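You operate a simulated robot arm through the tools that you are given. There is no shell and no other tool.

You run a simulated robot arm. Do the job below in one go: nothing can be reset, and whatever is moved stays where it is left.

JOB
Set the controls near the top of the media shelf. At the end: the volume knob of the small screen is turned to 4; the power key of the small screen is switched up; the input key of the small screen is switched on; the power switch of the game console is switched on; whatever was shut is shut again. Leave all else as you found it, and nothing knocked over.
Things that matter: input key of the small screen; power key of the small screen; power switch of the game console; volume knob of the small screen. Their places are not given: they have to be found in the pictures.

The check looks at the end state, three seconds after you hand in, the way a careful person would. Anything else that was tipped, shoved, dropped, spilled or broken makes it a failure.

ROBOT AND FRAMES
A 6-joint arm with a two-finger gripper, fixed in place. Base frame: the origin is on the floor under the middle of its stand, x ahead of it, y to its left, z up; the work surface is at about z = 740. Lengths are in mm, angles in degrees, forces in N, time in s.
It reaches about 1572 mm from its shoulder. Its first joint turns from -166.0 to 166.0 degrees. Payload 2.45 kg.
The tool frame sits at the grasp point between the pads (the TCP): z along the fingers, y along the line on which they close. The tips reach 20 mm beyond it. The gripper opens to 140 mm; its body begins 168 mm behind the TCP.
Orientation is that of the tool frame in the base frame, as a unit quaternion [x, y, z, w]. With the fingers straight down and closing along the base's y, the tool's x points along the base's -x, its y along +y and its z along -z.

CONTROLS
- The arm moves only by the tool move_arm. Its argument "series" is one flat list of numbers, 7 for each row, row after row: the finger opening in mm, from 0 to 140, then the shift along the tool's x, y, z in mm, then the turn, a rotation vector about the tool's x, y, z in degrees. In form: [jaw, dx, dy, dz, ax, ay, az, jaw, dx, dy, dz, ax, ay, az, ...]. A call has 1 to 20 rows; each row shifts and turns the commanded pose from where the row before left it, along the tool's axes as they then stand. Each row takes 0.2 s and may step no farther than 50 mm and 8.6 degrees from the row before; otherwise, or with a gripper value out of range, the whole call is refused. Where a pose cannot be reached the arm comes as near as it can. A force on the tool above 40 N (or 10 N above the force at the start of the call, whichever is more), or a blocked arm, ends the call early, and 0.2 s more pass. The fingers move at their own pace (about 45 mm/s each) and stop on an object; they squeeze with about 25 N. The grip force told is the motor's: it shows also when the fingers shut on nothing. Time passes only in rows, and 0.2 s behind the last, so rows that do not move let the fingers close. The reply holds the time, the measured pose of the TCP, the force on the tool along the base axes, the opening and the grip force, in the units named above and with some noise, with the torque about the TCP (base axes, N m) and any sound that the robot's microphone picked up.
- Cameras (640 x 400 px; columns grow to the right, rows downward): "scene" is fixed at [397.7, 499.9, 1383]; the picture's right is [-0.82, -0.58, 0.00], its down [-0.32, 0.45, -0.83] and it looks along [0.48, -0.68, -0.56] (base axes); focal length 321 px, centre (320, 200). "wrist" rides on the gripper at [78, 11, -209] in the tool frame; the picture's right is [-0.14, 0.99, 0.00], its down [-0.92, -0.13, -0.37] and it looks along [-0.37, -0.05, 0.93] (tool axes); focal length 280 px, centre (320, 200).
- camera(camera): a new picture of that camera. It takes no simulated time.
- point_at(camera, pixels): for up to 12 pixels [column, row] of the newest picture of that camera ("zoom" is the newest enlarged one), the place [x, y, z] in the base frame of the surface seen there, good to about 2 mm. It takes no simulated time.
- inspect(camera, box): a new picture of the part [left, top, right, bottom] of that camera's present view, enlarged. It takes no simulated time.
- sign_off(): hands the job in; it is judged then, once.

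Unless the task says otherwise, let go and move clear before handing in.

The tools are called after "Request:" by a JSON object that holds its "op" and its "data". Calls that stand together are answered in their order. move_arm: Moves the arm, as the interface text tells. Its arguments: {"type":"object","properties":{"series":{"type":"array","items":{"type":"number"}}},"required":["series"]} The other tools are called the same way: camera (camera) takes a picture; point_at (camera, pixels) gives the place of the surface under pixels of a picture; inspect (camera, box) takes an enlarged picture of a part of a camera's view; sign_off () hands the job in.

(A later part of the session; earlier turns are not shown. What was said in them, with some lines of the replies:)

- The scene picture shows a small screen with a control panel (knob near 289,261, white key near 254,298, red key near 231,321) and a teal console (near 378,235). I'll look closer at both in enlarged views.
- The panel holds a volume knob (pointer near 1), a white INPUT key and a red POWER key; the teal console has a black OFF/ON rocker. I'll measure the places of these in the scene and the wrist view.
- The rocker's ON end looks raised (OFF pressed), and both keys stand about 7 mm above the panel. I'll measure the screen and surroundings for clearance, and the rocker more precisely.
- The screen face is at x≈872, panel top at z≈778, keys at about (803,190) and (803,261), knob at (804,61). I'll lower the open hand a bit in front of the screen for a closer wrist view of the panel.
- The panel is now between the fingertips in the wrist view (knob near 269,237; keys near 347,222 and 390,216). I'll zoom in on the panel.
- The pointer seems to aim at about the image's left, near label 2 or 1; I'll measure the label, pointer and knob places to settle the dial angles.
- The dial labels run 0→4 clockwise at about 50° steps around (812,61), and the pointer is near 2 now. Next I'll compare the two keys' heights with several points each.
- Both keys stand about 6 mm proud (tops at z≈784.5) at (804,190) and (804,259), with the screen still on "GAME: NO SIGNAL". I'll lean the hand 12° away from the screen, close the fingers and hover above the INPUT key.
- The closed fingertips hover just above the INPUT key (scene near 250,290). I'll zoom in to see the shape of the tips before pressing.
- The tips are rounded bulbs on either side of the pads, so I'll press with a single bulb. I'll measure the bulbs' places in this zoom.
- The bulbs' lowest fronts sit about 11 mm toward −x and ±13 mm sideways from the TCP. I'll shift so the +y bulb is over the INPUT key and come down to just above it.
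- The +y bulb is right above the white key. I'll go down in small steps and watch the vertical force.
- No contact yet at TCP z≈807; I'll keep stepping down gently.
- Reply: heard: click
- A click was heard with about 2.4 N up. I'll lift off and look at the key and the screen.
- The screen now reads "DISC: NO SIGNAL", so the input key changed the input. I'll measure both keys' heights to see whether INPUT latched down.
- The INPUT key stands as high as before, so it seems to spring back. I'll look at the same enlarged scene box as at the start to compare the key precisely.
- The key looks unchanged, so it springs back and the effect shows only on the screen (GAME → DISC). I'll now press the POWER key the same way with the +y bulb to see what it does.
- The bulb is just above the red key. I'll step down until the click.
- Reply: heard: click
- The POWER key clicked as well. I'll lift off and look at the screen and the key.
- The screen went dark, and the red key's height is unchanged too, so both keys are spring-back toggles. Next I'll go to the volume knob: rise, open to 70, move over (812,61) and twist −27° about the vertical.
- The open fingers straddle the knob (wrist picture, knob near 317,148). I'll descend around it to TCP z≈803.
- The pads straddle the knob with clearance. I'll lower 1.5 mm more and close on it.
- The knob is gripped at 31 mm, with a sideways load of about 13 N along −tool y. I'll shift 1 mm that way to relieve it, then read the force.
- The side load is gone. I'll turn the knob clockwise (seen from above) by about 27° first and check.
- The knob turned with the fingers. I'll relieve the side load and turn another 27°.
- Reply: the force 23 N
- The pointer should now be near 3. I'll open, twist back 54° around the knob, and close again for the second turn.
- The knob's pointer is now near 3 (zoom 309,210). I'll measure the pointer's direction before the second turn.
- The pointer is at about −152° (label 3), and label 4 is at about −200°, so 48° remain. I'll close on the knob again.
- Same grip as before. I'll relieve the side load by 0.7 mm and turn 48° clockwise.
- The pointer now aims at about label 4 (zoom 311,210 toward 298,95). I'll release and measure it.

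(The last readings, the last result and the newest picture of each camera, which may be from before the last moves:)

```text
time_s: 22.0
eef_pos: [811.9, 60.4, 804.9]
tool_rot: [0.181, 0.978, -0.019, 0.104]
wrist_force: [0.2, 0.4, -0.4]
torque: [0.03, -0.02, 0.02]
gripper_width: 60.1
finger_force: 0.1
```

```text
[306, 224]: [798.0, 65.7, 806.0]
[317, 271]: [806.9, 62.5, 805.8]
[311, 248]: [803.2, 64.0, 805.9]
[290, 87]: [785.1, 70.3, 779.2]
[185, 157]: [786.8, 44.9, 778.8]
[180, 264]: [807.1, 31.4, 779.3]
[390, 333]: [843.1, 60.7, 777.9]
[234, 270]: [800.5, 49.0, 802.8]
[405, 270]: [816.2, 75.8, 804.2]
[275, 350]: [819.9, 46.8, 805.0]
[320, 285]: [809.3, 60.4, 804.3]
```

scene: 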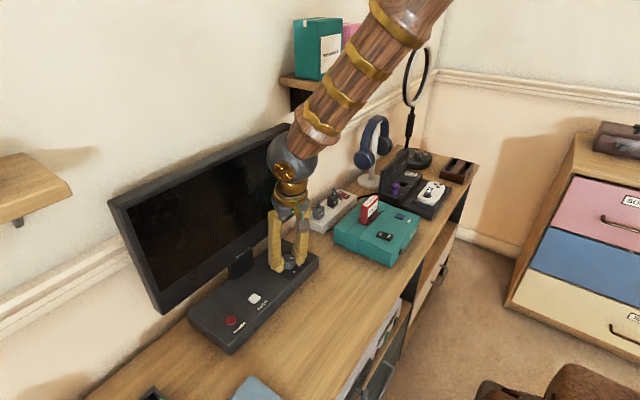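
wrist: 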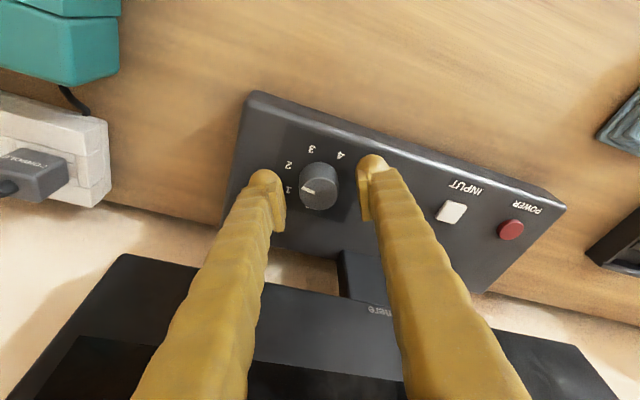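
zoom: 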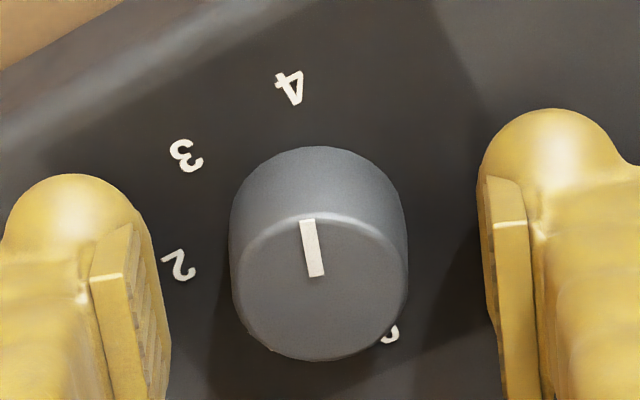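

The pointer is at 160.5°, matching label 4 at 160.7°. I'll lift straight up, untwist, close the fingers and move toward the console.

Request:
{"op": "move_arm", "data": {"series": [60, -5.2, 0, -24.45, 0, 0, 0, 60, -5.2, 0, -24.45, 0, 0, 0, 60, -5.2, 0, -24.45, 0, 0, 0, 60, -7.3, 0, -34.2, 0, 0, 0, 60, 0, 0, 0, -1.456, 0, -6.846, 60, 0, 0, 0, -1.456, 0, -6.846, 60, 0, 0, 0, -1.456, 0, -6.846, 0, 19.2, -37.6, -4.1, 0, 0, 0, 0, 19.2, -37.6, -4.1, 0, 0, 0, 0, 19.2, -37.6, -4.1, 0, 0, 0, 0, 19.2, -37.6, -4.1, 0, 0, 0, 0, 19.2, -37.6, -4.1, 0, 0, 0]}}

Request:
{"op": "camera", "data": {"camera": "wrist"}}

Request:
{"op": "camera", "data": {"camera": "scene"}}

```text
time_s: 24.6
eef_pos: [715.1, -128.6, 913.2]
tool_rot: [0.0, 0.994, 0.001, 0.105]
wrist_force: [-0.2, 0.4, -0.7]
torque: [-0.01, -0.02, 0.0]
gripper_width: 0.0
finger_force: 25.2
```

```text
taken
```

wrist: 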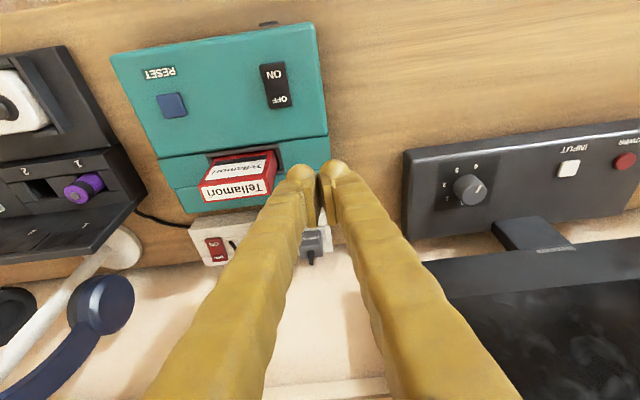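

```text
taken
```

scene: 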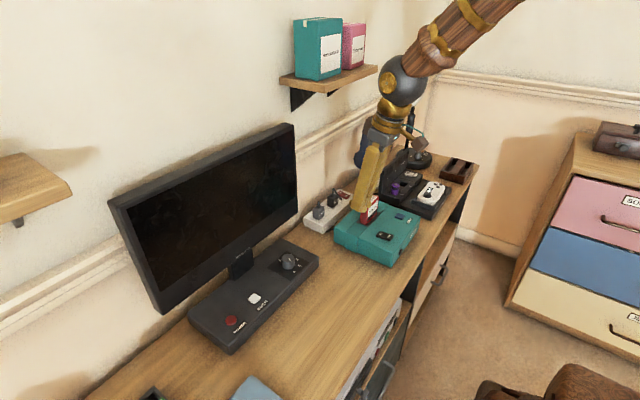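

The hand is in front of the console; the rocker is at wrist (275,85). I'll zoom in on it and on the power strip.

Request:
{"op": "inspect", "data": {"camera": "wrist", "box": [180, 210, 340, 275]}}

Request:
{"op": "inspect", "data": {"camera": "wrist", "box": [245, 50, 305, 120]}}

Request:
{"op": "point_at", "data": {"camera": "zoom", "pixels": [[300, 75], [380, 75], [350, 110], [310, 150], [390, 150], [350, 200], [315, 250], [400, 245], [360, 275], [320, 325], [420, 200], [230, 200]]}}

```text
4.00 times, centred on (260, 242) of wrist
```

zoom: 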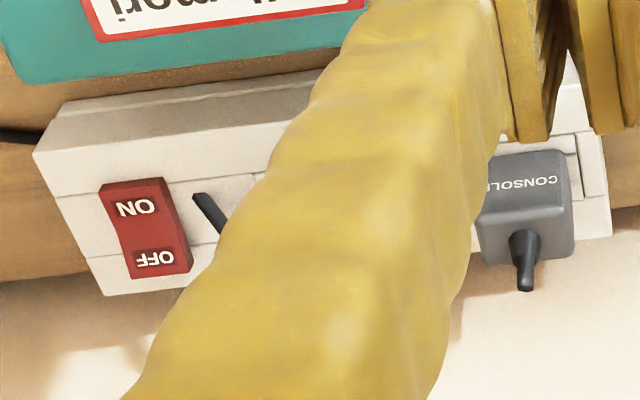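

```text
5.71 times, centred on (275, 85) of wrist
```

zoom: 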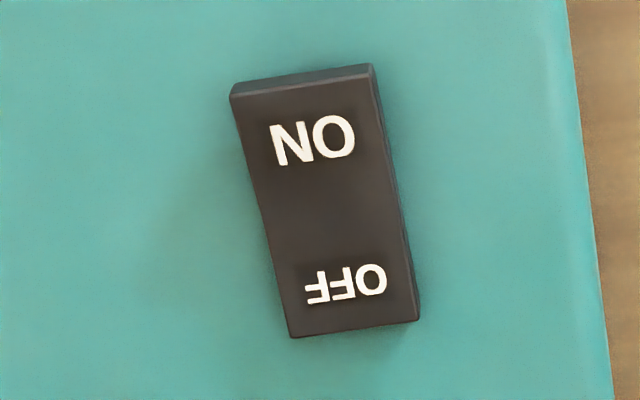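

```text
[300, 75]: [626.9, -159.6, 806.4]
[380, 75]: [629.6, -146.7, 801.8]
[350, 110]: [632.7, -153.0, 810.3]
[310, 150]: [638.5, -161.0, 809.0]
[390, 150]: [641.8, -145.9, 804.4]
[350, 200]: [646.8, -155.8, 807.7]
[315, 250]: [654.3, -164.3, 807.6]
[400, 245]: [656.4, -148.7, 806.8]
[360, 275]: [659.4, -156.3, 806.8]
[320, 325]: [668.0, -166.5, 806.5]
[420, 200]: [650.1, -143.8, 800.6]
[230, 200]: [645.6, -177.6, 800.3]
```

The console rocker's ON end is high (z≈811 at x≈630, y≈−153) and OFF is pressed; the strip's red switch is left alone. I'll lean to 24°, place the +y bulb over the ON end and come down close.

Request:
{"op": "move_arm", "data": {"series": [0, 0, 0, 0, 0, -6, 0, 0, 0, 0, 0, 0, -6, 0, 0, 34.5, -18.95, -15.4, 0, 0, 0, 0, 34.5, -18.95, -15.4, 0, 0, 0, 0, 8.57, 0, 19.2, 0, 0, 0, 0, 8.57, 0, 19.2, 0, 0, 0, 0, 8.57, 0, 19.2, 0, 0, 0]}}

Request:
{"op": "inspect", "data": {"camera": "scene", "box": [340, 190, 430, 260]}}

Request:
{"op": "inspect", "data": {"camera": "wrist", "box": [260, 120, 380, 220]}}

```text
time_s: 26.2
eef_pos: [638.7, -166.6, 851.2]
tool_rot: [-0.001, 0.978, 0.0, 0.207]
wrist_force: [-0.4, 0.5, 0.0]
torque: [0.03, 0.0, -0.04]
gripper_width: 0.0
finger_force: 25.5
```

```text
5.71 times, centred on (385, 225) of scene
```

zoom: 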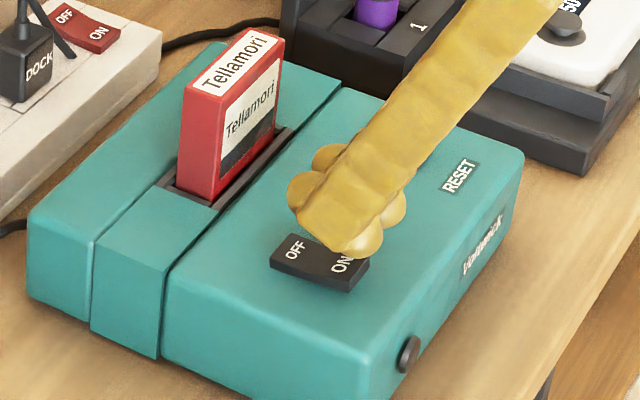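

```text
4.00 times, centred on (320, 170) of wrist
```

zoom: 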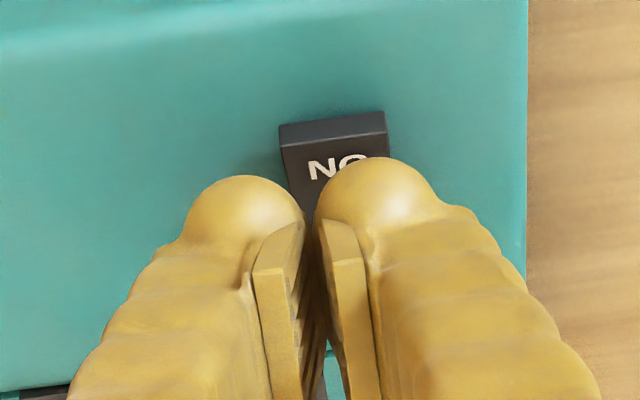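

The +y bulb is about 6 mm off the rocker's centre line (rocker centre y≈−159.5). I'll shift −6 in y and come down to just above the ON end.

Request:
{"op": "move_arm", "data": {"series": [0, 0, -6, 0, 0, 0, 0, 0, 4.9, 0, 11.0, 0, 0, 0]}}

Request:
{"op": "inspect", "data": {"camera": "scene", "box": [350, 205, 420, 255]}}

Request:
{"op": "inspect", "data": {"camera": "wrist", "box": [260, 120, 380, 220]}}

```text
time_s: 26.8
eef_pos: [640.0, -171.7, 838.8]
tool_rot: [0.0, 0.978, 0.0, 0.207]
wrist_force: [1.2, 0.5, 0.2]
torque: [-0.01, 0.01, 0.01]
gripper_width: 0.1
finger_force: 24.7
```

```text
8.00 times, centred on (385, 230) of scene
```

zoom: 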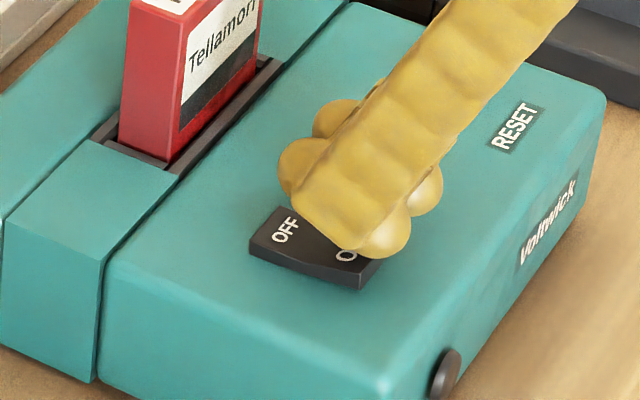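

```text
4.00 times, centred on (320, 170) of wrist
```

zoom: 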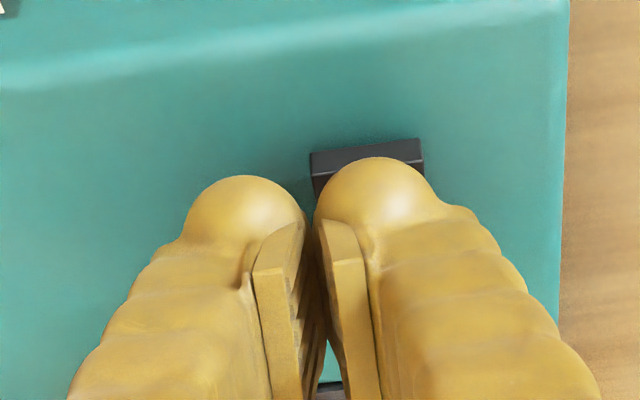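

The bulb is centred over the ON end now. I'll press down in small steps and listen for the click.

Request:
{"op": "move_arm", "data": {"series": [0, 0.81, 0, 1.83, 0, 0, 0, 0, 0.61, 0, 1.37, 0, 0, 0]}}

Request:
{"op": "move_arm", "data": {"series": [0, 0.61, 0, 1.37, 0, 0, 0]}}

Request:
{"op": "move_arm", "data": {"series": [0, 0.61, 0, 1.37, 0, 0, 0]}}

```text
time_s: 27.4
eef_pos: [639.1, -172.7, 835.6]
tool_rot: [0.001, 0.978, 0.0, 0.208]
wrist_force: [0.6, -0.9, 0.4]
torque: [-0.01, -0.02, 0.01]
gripper_width: 0.1
finger_force: 25.5
```

```text
time_s: 27.8
eef_pos: [639.1, -171.8, 834.1]
tool_rot: [0.001, 0.978, 0.0, 0.207]
wrist_force: [-0.6, -0.5, 1.0]
torque: [-0.02, 0.02, -0.01]
gripper_width: 0.0
finger_force: 24.7
```

```text
time_s: 28.2
eef_pos: [639.0, -171.6, 832.1]
tool_rot: [0.0, 0.978, 0.0, 0.208]
wrist_force: [0.1, 0.4, 0.4]
torque: [0.01, 0.0, -0.02]
gripper_width: 0.0
finger_force: 24.6
```

No clear contact yet at TCP z≈832; I'll continue down gently.

Request:
{"op": "move_arm", "data": {"series": [0, 0.61, 0, 1.37, 0, 0, 0]}}

Request:
{"op": "move_arm", "data": {"series": [0, 0.41, 0, 0.91, 0, 0, 0]}}

Request:
{"op": "inspect", "data": {"camera": "scene", "box": [350, 205, 420, 255]}}

```text
time_s: 28.6
eef_pos: [638.7, -171.8, 831.6]
tool_rot: [0.001, 0.978, 0.0, 0.208]
wrist_force: [-4.4, 4.2, 15.6]
torque: [0.27, 0.18, -0.04]
gripper_width: 0.0
finger_force: 24.7
```

```text
time_s: 29.1
eef_pos: [639.6, -172.8, 832.7]
tool_rot: [0.0, 0.978, 0.0, 0.208]
wrist_force: [-9.0, 2.1, 15.2]
torque: [0.16, 0.31, 0.06]
gripper_width: 0.1
finger_force: 24.9
stopped in row 1: the force on the tool passed its limit at 42 N (the readings are from after the stop); the commanded pose is now the measured one
```

```text
8.00 times, centred on (385, 230) of scene
```

zoom: 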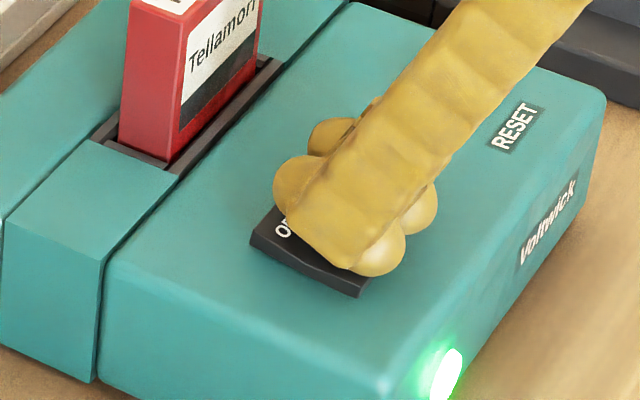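

The console's lamp now glows green (zoom 445,375) and the ON end is down. I'll lift off and check.

Request:
{"op": "move_arm", "data": {"series": [0, -4.07, 0, -9.1, 0, 0, 0, 0, -16.3, 0, -36.5, 0, 0, 0, 0, -16.3, 0, -36.5, 0, 0, 0]}}

Request:
{"op": "camera", "data": {"camera": "scene"}}

Request:
{"op": "inspect", "data": {"camera": "scene", "box": [290, 160, 460, 280]}}

Request:
{"op": "camera", "data": {"camera": "wrist"}}

```text
time_s: 29.9
eef_pos: [638.8, -172.2, 921.3]
tool_rot: [-0.001, 0.978, 0.0, 0.208]
wrist_force: [-0.6, -0.6, -0.1]
torque: [-0.01, -0.02, 0.0]
gripper_width: 0.1
finger_force: 25.2
```

```text
taken
```

scene: 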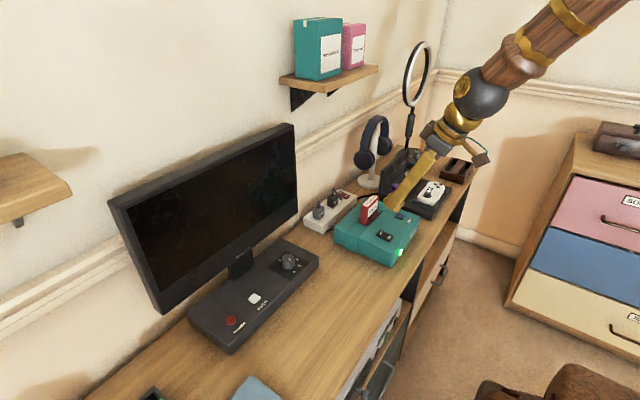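

```text
3.33 times, centred on (375, 220) of scene
```

zoom: 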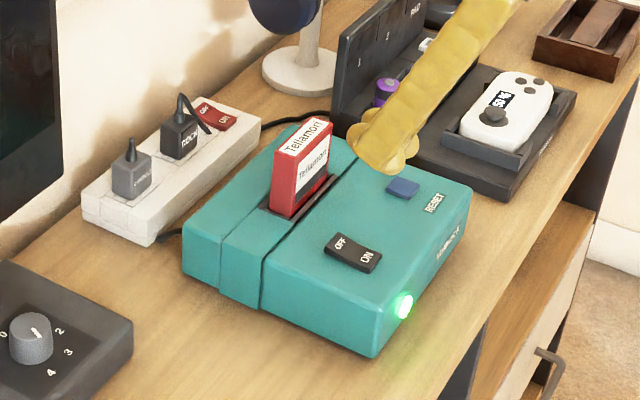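

```text
taken
```

wrist: 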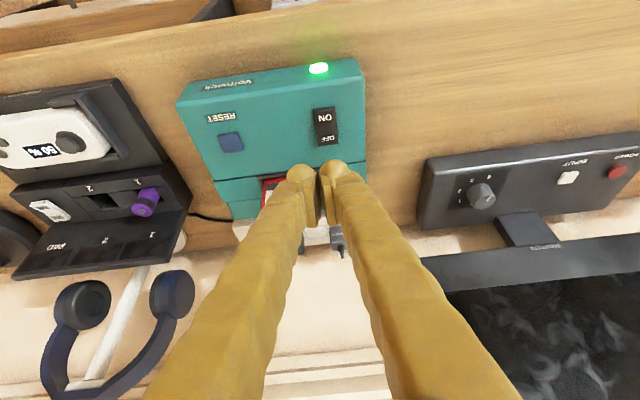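

The console is on and unmoved. I'll check the knob closely in the scene view, since its pointer in the zoom near (36,332) is hard to read.

Request:
{"op": "inspect", "data": {"camera": "scene", "box": [260, 235, 320, 285]}}

Request:
{"op": "inspect", "data": {"camera": "wrist", "box": [440, 160, 520, 220]}}

```text
8.00 times, centred on (290, 260) of scene
```

zoom: 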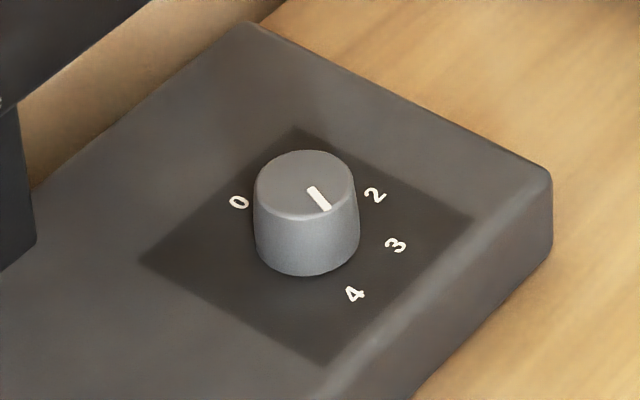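

```text
6.67 times, centred on (480, 190) of wrist
```

zoom: 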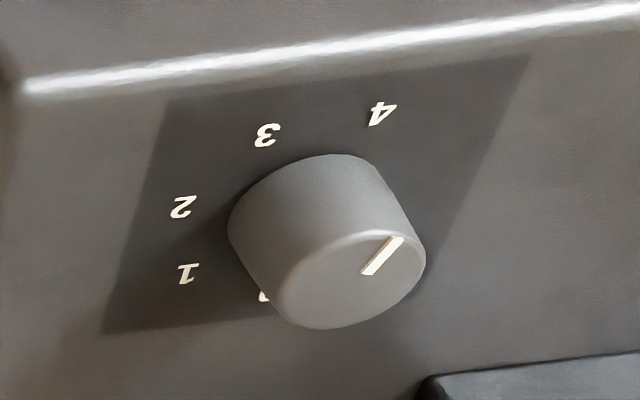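

The volume pointer aims at 4 in both views. I'll return to the POWER key, press it once to bring the screen back on, and read what it shows.

Request:
{"op": "move_arm", "data": {"series": [0, 0, 0, 0, 0, 6, 0, 0, 0, 0, 0, 0, 6, 0, 0, -17.3, 41.9, 3.7, 0, 0, 0, 0, -17.3, 41.9, 3.7, 0, 0, 0, 0, -17.3, 41.9, 3.7, 0, 0, 0, 0, -17.3, 41.9, 3.7, 0, 0, 0, 0, -17.3, 41.9, 3.7, 0, 0, 0, 0, -17.3, 41.9, 3.7, 0, 0, 0, 0, -17.3, 41.9, 3.7, 0, 0, 0, 0, -17.3, 41.9, 3.7, 0, 0, 0, 0, -17.3, 41.9, 3.7, 0, 0, 0, 0, -17.3, 41.9, 3.7, 0, 0, 0, 0, 7.4, 0, 34.7, 0, 0, 0, 0, 7.4, 0, 34.7, 0, 0, 0]}}

Request:
{"op": "camera", "data": {"camera": "wrist"}}

```text
time_s: 32.9
eef_pos: [815.6, 247.5, 851.0]
tool_rot: [0.0, 0.994, -0.001, 0.105]
wrist_force: [0.7, 0.2, 0.0]
torque: [0.0, 0.06, 0.0]
gripper_width: 0.0
finger_force: 24.8
```

```text
taken
```

wrist: 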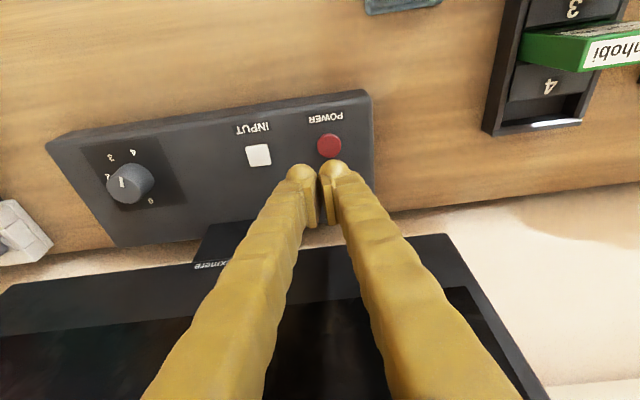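

I'm at the same hover pose as before above the POWER key (wrist 329,146). I'll press again, stopping at the click.

Request:
{"op": "move_arm", "data": {"series": [0, 4.4, -0.7, 20.5, 0, 0, 0, 0, 4.4, 0, 20.5, 0, 0, 0, 0, 0.31, 0, 1.47, 0, 0, 0]}}

Request:
{"op": "move_arm", "data": {"series": [0, 0.31, 0, 1.47, 0, 0, 0]}}

```text
time_s: 33.7
eef_pos: [816.5, 245.4, 807.5]
tool_rot: [0.001, 0.994, -0.001, 0.106]
wrist_force: [0.4, -0.2, 0.7]
torque: [0.01, 0.01, -0.03]
gripper_width: 0.2
finger_force: 25.0
```

```text
time_s: 34.1
eef_pos: [816.8, 245.4, 805.1]
tool_rot: [0.0, 0.995, 0.0, 0.105]
wrist_force: [-0.3, -0.1, 0.9]
torque: [-0.01, -0.01, -0.05]
gripper_width: 0.1
finger_force: 25.1
heard: click
```

The key clicked. I'll lift off and read the screen.

Request:
{"op": "move_arm", "data": {"series": [0, -3.1, 0, -14.7, 0, 0, 0, 0, -6.2, 0, -29.4, 0, 0, 0]}}

Request:
{"op": "inspect", "data": {"camera": "scene", "box": [90, 110, 330, 360]}}

Request:
{"op": "camera", "data": {"camera": "wrist"}}

```text
time_s: 34.7
eef_pos: [816.0, 246.7, 850.6]
tool_rot: [0.0, 0.995, 0.0, 0.104]
wrist_force: [-0.2, 0.9, -0.2]
torque: [-0.01, 0.01, -0.01]
gripper_width: 0.0
finger_force: 24.6
```

```text
1.60 times, centred on (210, 235) of scene
```

zoom: 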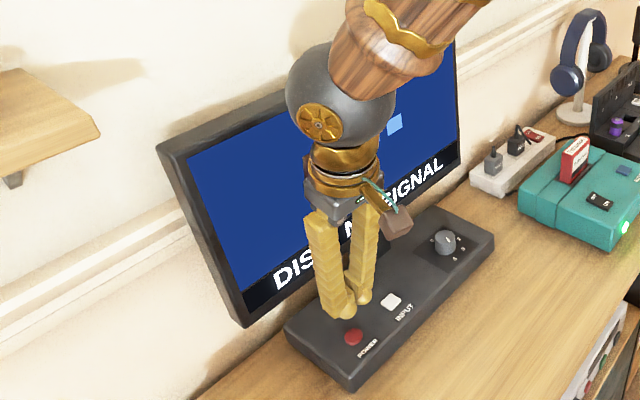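

```text
taken
```

wrist: 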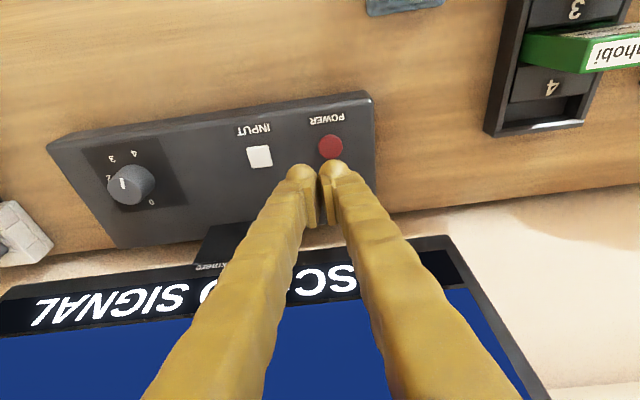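

The screen is back on with "DISC: NO SIGNAL". I'll press INPUT once more to learn whether it just alternates with GAME and what the running console shows there.

Request:
{"op": "move_arm", "data": {"series": [0, 0, -35, 0, 0, 0, 0, 0, 0, -35.3, 0, 0, 0, 0, 0, 4.4, 0, 20.5, 0, 0, 0, 0, 4.4, 0, 20.5, 0, 0, 0, 0, 0.31, 0, 1.47, 0, 0, 0]}}

Request:
{"op": "move_arm", "data": {"series": [0, 0.31, 0, 1.47, 0, 0, 0]}}

```text
time_s: 35.9
eef_pos: [815.6, 175.7, 806.5]
tool_rot: [0.0, 0.994, 0.0, 0.105]
wrist_force: [0.6, -1.3, 0.9]
torque: [0.0, -0.04, 0.01]
gripper_width: 0.0
finger_force: 24.9
```

```text
time_s: 36.3
eef_pos: [815.3, 175.2, 804.6]
tool_rot: [0.0, 0.994, 0.0, 0.105]
wrist_force: [-0.1, -0.9, 1.9]
torque: [0.03, -0.01, -0.02]
gripper_width: 0.0
finger_force: 25.1
heard: click
```

The INPUT key clicked once. I'll lift well clear so the screen can be read.

Request:
{"op": "move_arm", "data": {"series": [0, -3.1, 0, -14.7, 0, 0, 0, 0, -6.2, 0, -29.4, 0, 0, 0, 0, 30, 0, -30, 0, 0, 0, 0, 40, 0, -20, 0, 0, 0, 0, 40, 0, -20, 0, 0, 0, 0, 40, 0, -20, 0, 0, 0]}}

Request:
{"op": "camera", "data": {"camera": "scene"}}

Request:
{"op": "camera", "data": {"camera": "wrist"}}

Request:
{"op": "inspect", "data": {"camera": "scene", "box": [90, 110, 330, 360]}}

```text
time_s: 37.7
eef_pos: [650.1, 175.3, 906.3]
tool_rot: [0.0, 0.995, 0.001, 0.104]
wrist_force: [0.1, -0.5, -0.3]
torque: [-0.02, -0.02, -0.04]
gripper_width: 0.0
finger_force: 25.1
```

```text
taken
```

scene: 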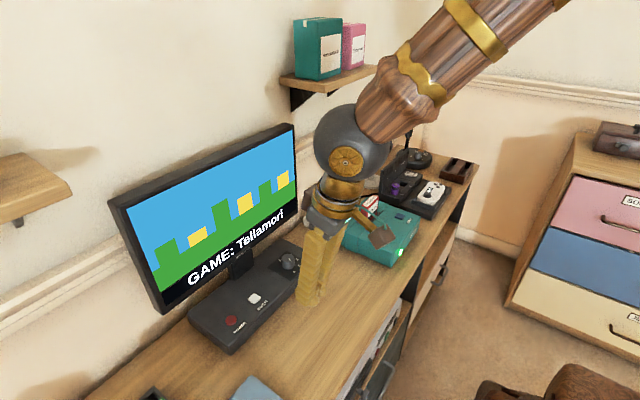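

```text
taken
```

wrist: 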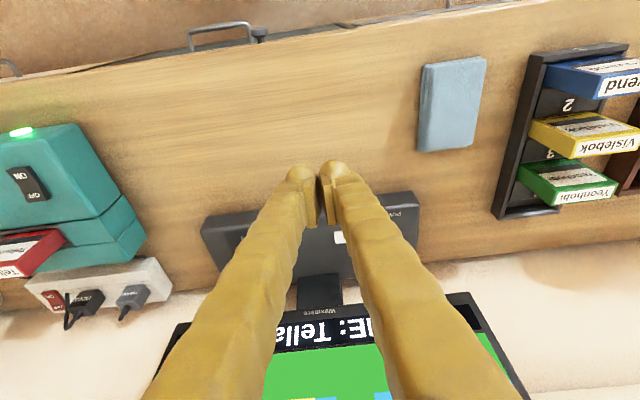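

```text
1.60 times, centred on (210, 235) of scene
```

zoom: 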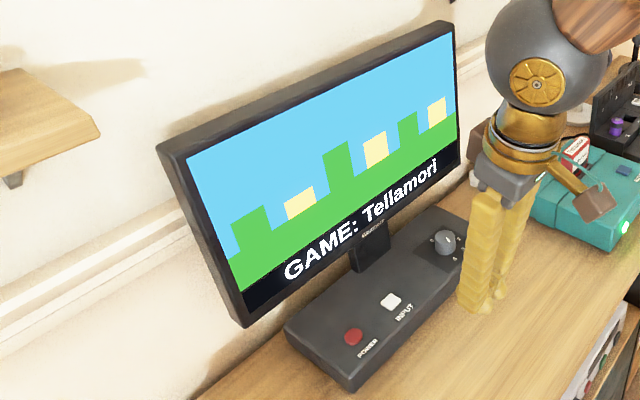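

Pressing INPUT brought back "GAME: Tellamori", so the key alternates between GAME (as found) and DISC. Before deciding, I'll take very tight close-ups of both keys to see if their resting height differs between states.

Request:
{"op": "inspect", "data": {"camera": "scene", "box": [221, 311, 241, 331]}}

Request:
{"op": "inspect", "data": {"camera": "scene", "box": [244, 288, 264, 308]}}

Request:
{"op": "inspect", "data": {"camera": "scene", "box": [390, 180, 460, 230]}}

```text
16.00 times, centred on (231, 321) of scene
```

zoom: 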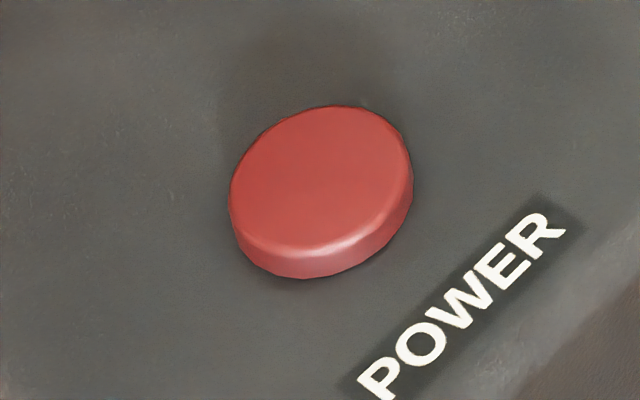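

```text
16.00 times, centred on (254, 298) of scene
```

zoom: 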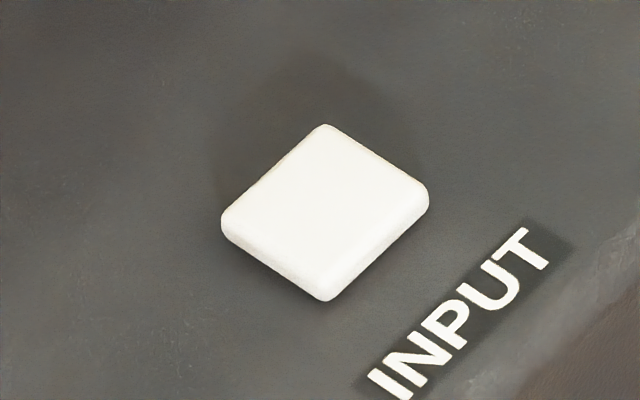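

```text
8.00 times, centred on (425, 205) of scene
```

zoom: 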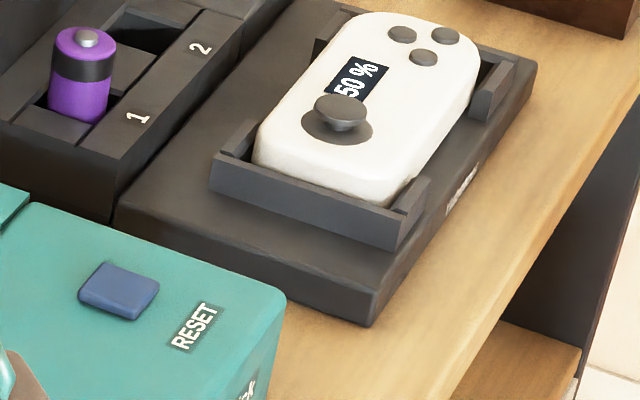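

The close-ups give a reference (no visible latch). Each listed key was evidently not yet in its asked state (they only toggle between two states), so each needs an odd number of presses; INPUT is back to as-found, so I'll press it once more.

Request:
{"op": "move_arm", "data": {"series": [0, -40, 0, 20, 0, 0, 0, 0, -40, 0, 20, 0, 0, 0, 0, -40, 0, 20, 0, 0, 0, 0, -30, 0, 30, 0, 0, 0, 0, 4.4, 0, 20.5, 0, 0, 0, 0, 4.4, 0, 20.5, 0, 0, 0]}}

Request:
{"op": "move_arm", "data": {"series": [0, 0.31, 0, 1.47, 0, 0, 0]}}

Request:
{"op": "move_arm", "data": {"series": [0, 0.31, 0, 1.47, 0, 0, 0]}}

```text
time_s: 39.1
eef_pos: [815.5, 175.5, 809.1]
tool_rot: [0.0, 0.994, 0.0, 0.106]
wrist_force: [0.1, 0.5, 0.3]
torque: [0.03, 0.0, -0.03]
gripper_width: 0.1
finger_force: 25.0
```

```text
time_s: 39.5
eef_pos: [815.8, 175.3, 806.4]
tool_rot: [0.0, 0.994, 0.0, 0.105]
wrist_force: [-0.3, -0.7, 1.8]
torque: [0.02, -0.01, 0.0]
gripper_width: 0.0
finger_force: 25.1
```

```text
time_s: 39.9
eef_pos: [815.6, 176.4, 805.5]
tool_rot: [0.0, 0.994, -0.001, 0.106]
wrist_force: [0.2, -0.6, 2.2]
torque: [0.01, -0.01, 0.01]
gripper_width: 0.0
finger_force: 25.2
heard: click
```

One click on INPUT. I'll lift and read the screen and the key's close-up.

Request:
{"op": "move_arm", "data": {"series": [0, -3.1, 0, -14.7, 0, 0, 0, 0, -6.2, 0, -29.4, 0, 0, 0]}}

Request:
{"op": "camera", "data": {"camera": "wrist"}}

Request:
{"op": "inspect", "data": {"camera": "scene", "box": [244, 288, 264, 308]}}

Request:
{"op": "inspect", "data": {"camera": "scene", "box": [90, 110, 330, 360]}}

```text
time_s: 40.5
eef_pos: [814.6, 177.0, 850.5]
tool_rot: [0.0, 0.995, -0.001, 0.105]
wrist_force: [-0.3, 0.0, 0.8]
torque: [0.0, -0.01, 0.01]
gripper_width: 0.0
finger_force: 25.2
```

```text
taken
```

wrist: 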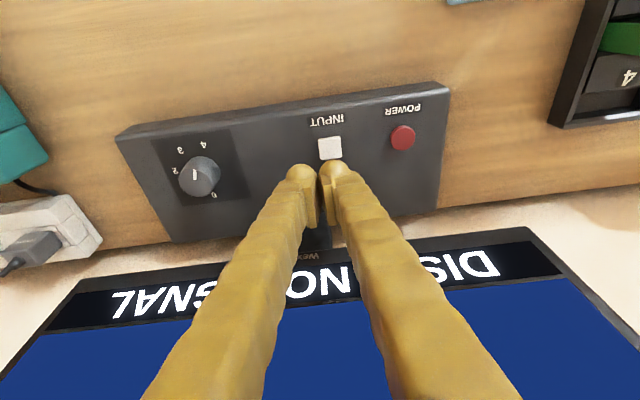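

```text
16.00 times, centred on (254, 298) of scene
```

zoom: 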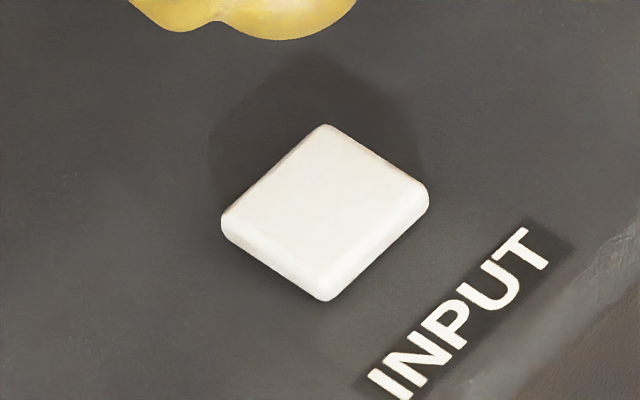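

```text
1.60 times, centred on (210, 235) of scene
```

zoom: 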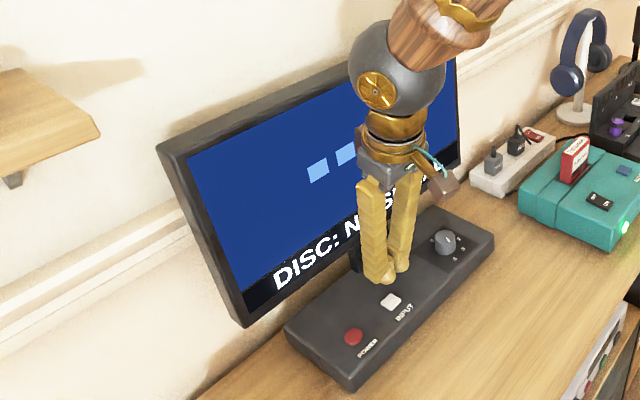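

The screen reads "DISC: NO SIGNAL", so INPUT is now in its other state than found. The POWER key is at present as found (screen lit), so to be changed from its starting state it needs one press; I'll hover over it and press once.

Request:
{"op": "move_arm", "data": {"series": [0, 0, 35, 0, 0, 0, 0, 0, 0, 35, 0, 0, 0, 0, 0, 4.4, 0, 20.5, 0, 0, 0, 0, 4.4, 0, 20.5, 0, 0, 0, 0, 0.31, 0, 1.47, 0, 0, 0]}}

Request:
{"op": "move_arm", "data": {"series": [0, 0.31, 0, 1.47, 0, 0, 0]}}

```text
time_s: 41.7
eef_pos: [815.3, 246.1, 806.6]
tool_rot: [0.0, 0.994, 0.0, 0.106]
wrist_force: [-0.3, 0.3, 0.8]
torque: [0.03, -0.01, 0.0]
gripper_width: 0.0
finger_force: 25.0
```

```text
time_s: 42.1
eef_pos: [816.3, 247.2, 805.9]
tool_rot: [0.001, 0.995, 0.0, 0.105]
wrist_force: [0.3, 0.8, 1.8]
torque: [0.04, 0.03, 0.01]
gripper_width: 0.2
finger_force: 25.5
heard: click
```

One click on POWER. I'll lift, back away from the screen and check everything.

Request:
{"op": "move_arm", "data": {"series": [0, -3.1, 0, -14.7, 0, 0, 0, 0, -6.2, 0, -29.4, 0, 0, 0, 0, 30, 0, -30, 0, 0, 0, 0, 40, 0, -25, 0, 0, 0, 0, 40, 0, -25, 0, 0, 0, 0, 40, 0, -25, 0, 0, 0, 0, 40, 0, -25, 0, 0, 0, 0, 40, 0, -25, 0, 0, 0]}}

Request:
{"op": "camera", "data": {"camera": "scene"}}

Request:
{"op": "inspect", "data": {"camera": "scene", "box": [221, 311, 241, 331]}}

Request:
{"op": "camera", "data": {"camera": "wrist"}}

```text
time_s: 43.9
eef_pos: [557.9, 245.2, 952.7]
tool_rot: [-0.001, 0.995, 0.0, 0.104]
wrist_force: [0.7, 0.2, -0.3]
torque: [0.01, -0.01, 0.01]
gripper_width: 0.0
finger_force: 25.0
```

```text
taken
```

scene: 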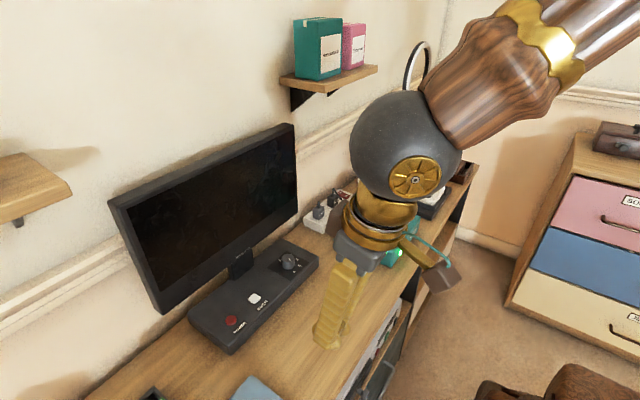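

```text
16.00 times, centred on (231, 321) of scene
```

zoom: 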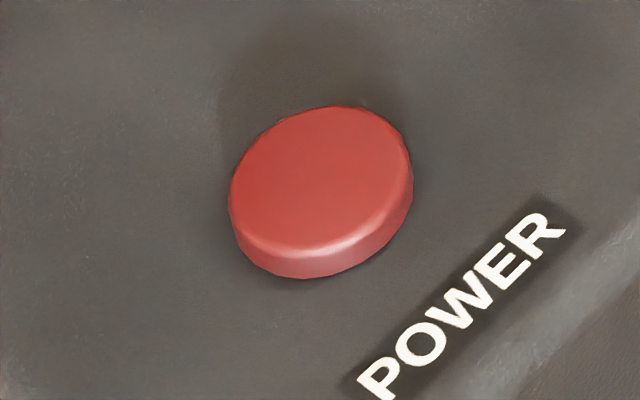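

```text
taken
```

wrist: 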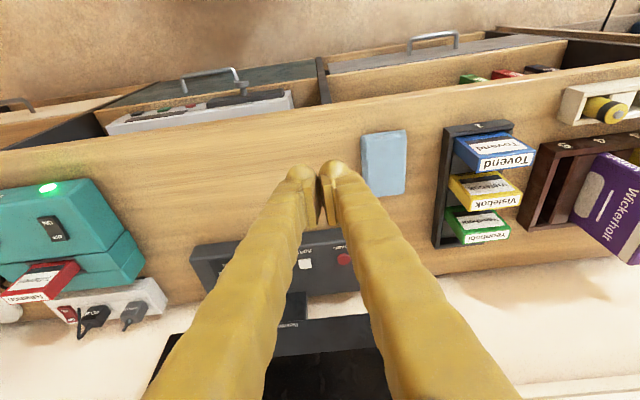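

The screen is dark again, the console lamp is green (scene 399,252), and both keys are free. I'll do a last check of the knob, the console and the panel before handing in.

Request:
{"op": "inspect", "data": {"camera": "scene", "box": [260, 235, 320, 285]}}

Request:
{"op": "inspect", "data": {"camera": "wrist", "box": [0, 160, 180, 340]}}

Request:
{"op": "point_at", "data": {"camera": "scene", "pixels": [[112, 203], [163, 312], [254, 298], [231, 321], [289, 261], [280, 128]]}}

```text
8.00 times, centred on (290, 260) of scene
```

zoom: 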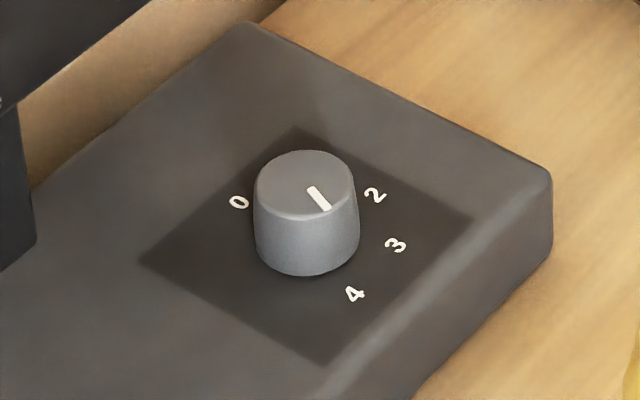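

```text
2.22 times, centred on (90, 250) of wrist
```

zoom: 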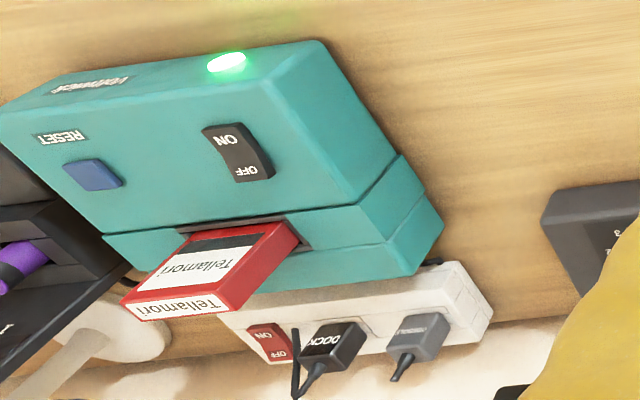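

```text
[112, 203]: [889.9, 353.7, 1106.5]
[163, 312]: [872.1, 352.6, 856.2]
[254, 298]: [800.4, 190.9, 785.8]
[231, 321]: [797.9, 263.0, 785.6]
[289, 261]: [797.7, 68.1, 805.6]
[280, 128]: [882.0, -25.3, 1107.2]
```

The last pictures show the knob at 4 (scene zoom 319,198), the console rocker on with its lamp green, INPUT switched from GAME to DISC, and POWER pressed to its other state. The screen and console stand where they were found and the arm is clear. The keys carry no up/on marks, so I took "up" and "on" to mean the opposite of the state I found them in. I'm handing in.

Request:
{"op": "sign_off", "data": {}}

```text
The job is handed in.
```

I set all four controls and handed the job in, but the two screen keys rest on my reading of "up" and "on". Those keys spring back after each press and have no on/off or up/down marks, so the display is the only sign of their state.

| Control | As found | As left | Sure? |
|---|---|---|---|
| Volume knob, small screen | about 2 | 4, pointer lines up with the "4" mark | Yes |
| Power switch, game console | off | on, lamp is green | Yes |
| Input key, small screen | showing GAME | showing DISC when last lit | My reading |
| Power key, small screen | screen lit | screen dark | My reading |

I took the job to mean that both keys should end in the opposite state from how I found them. If "power key up" meant the screen lit, or "input key on" meant GAME, then that key is wrong.

I pressed each key three times: once at first, once to see what it did, and once to leave it as shown.

Nothing was opened, tipped or knocked over. In the final pictures the screen and console stand where they were. The arm is clear of everything.
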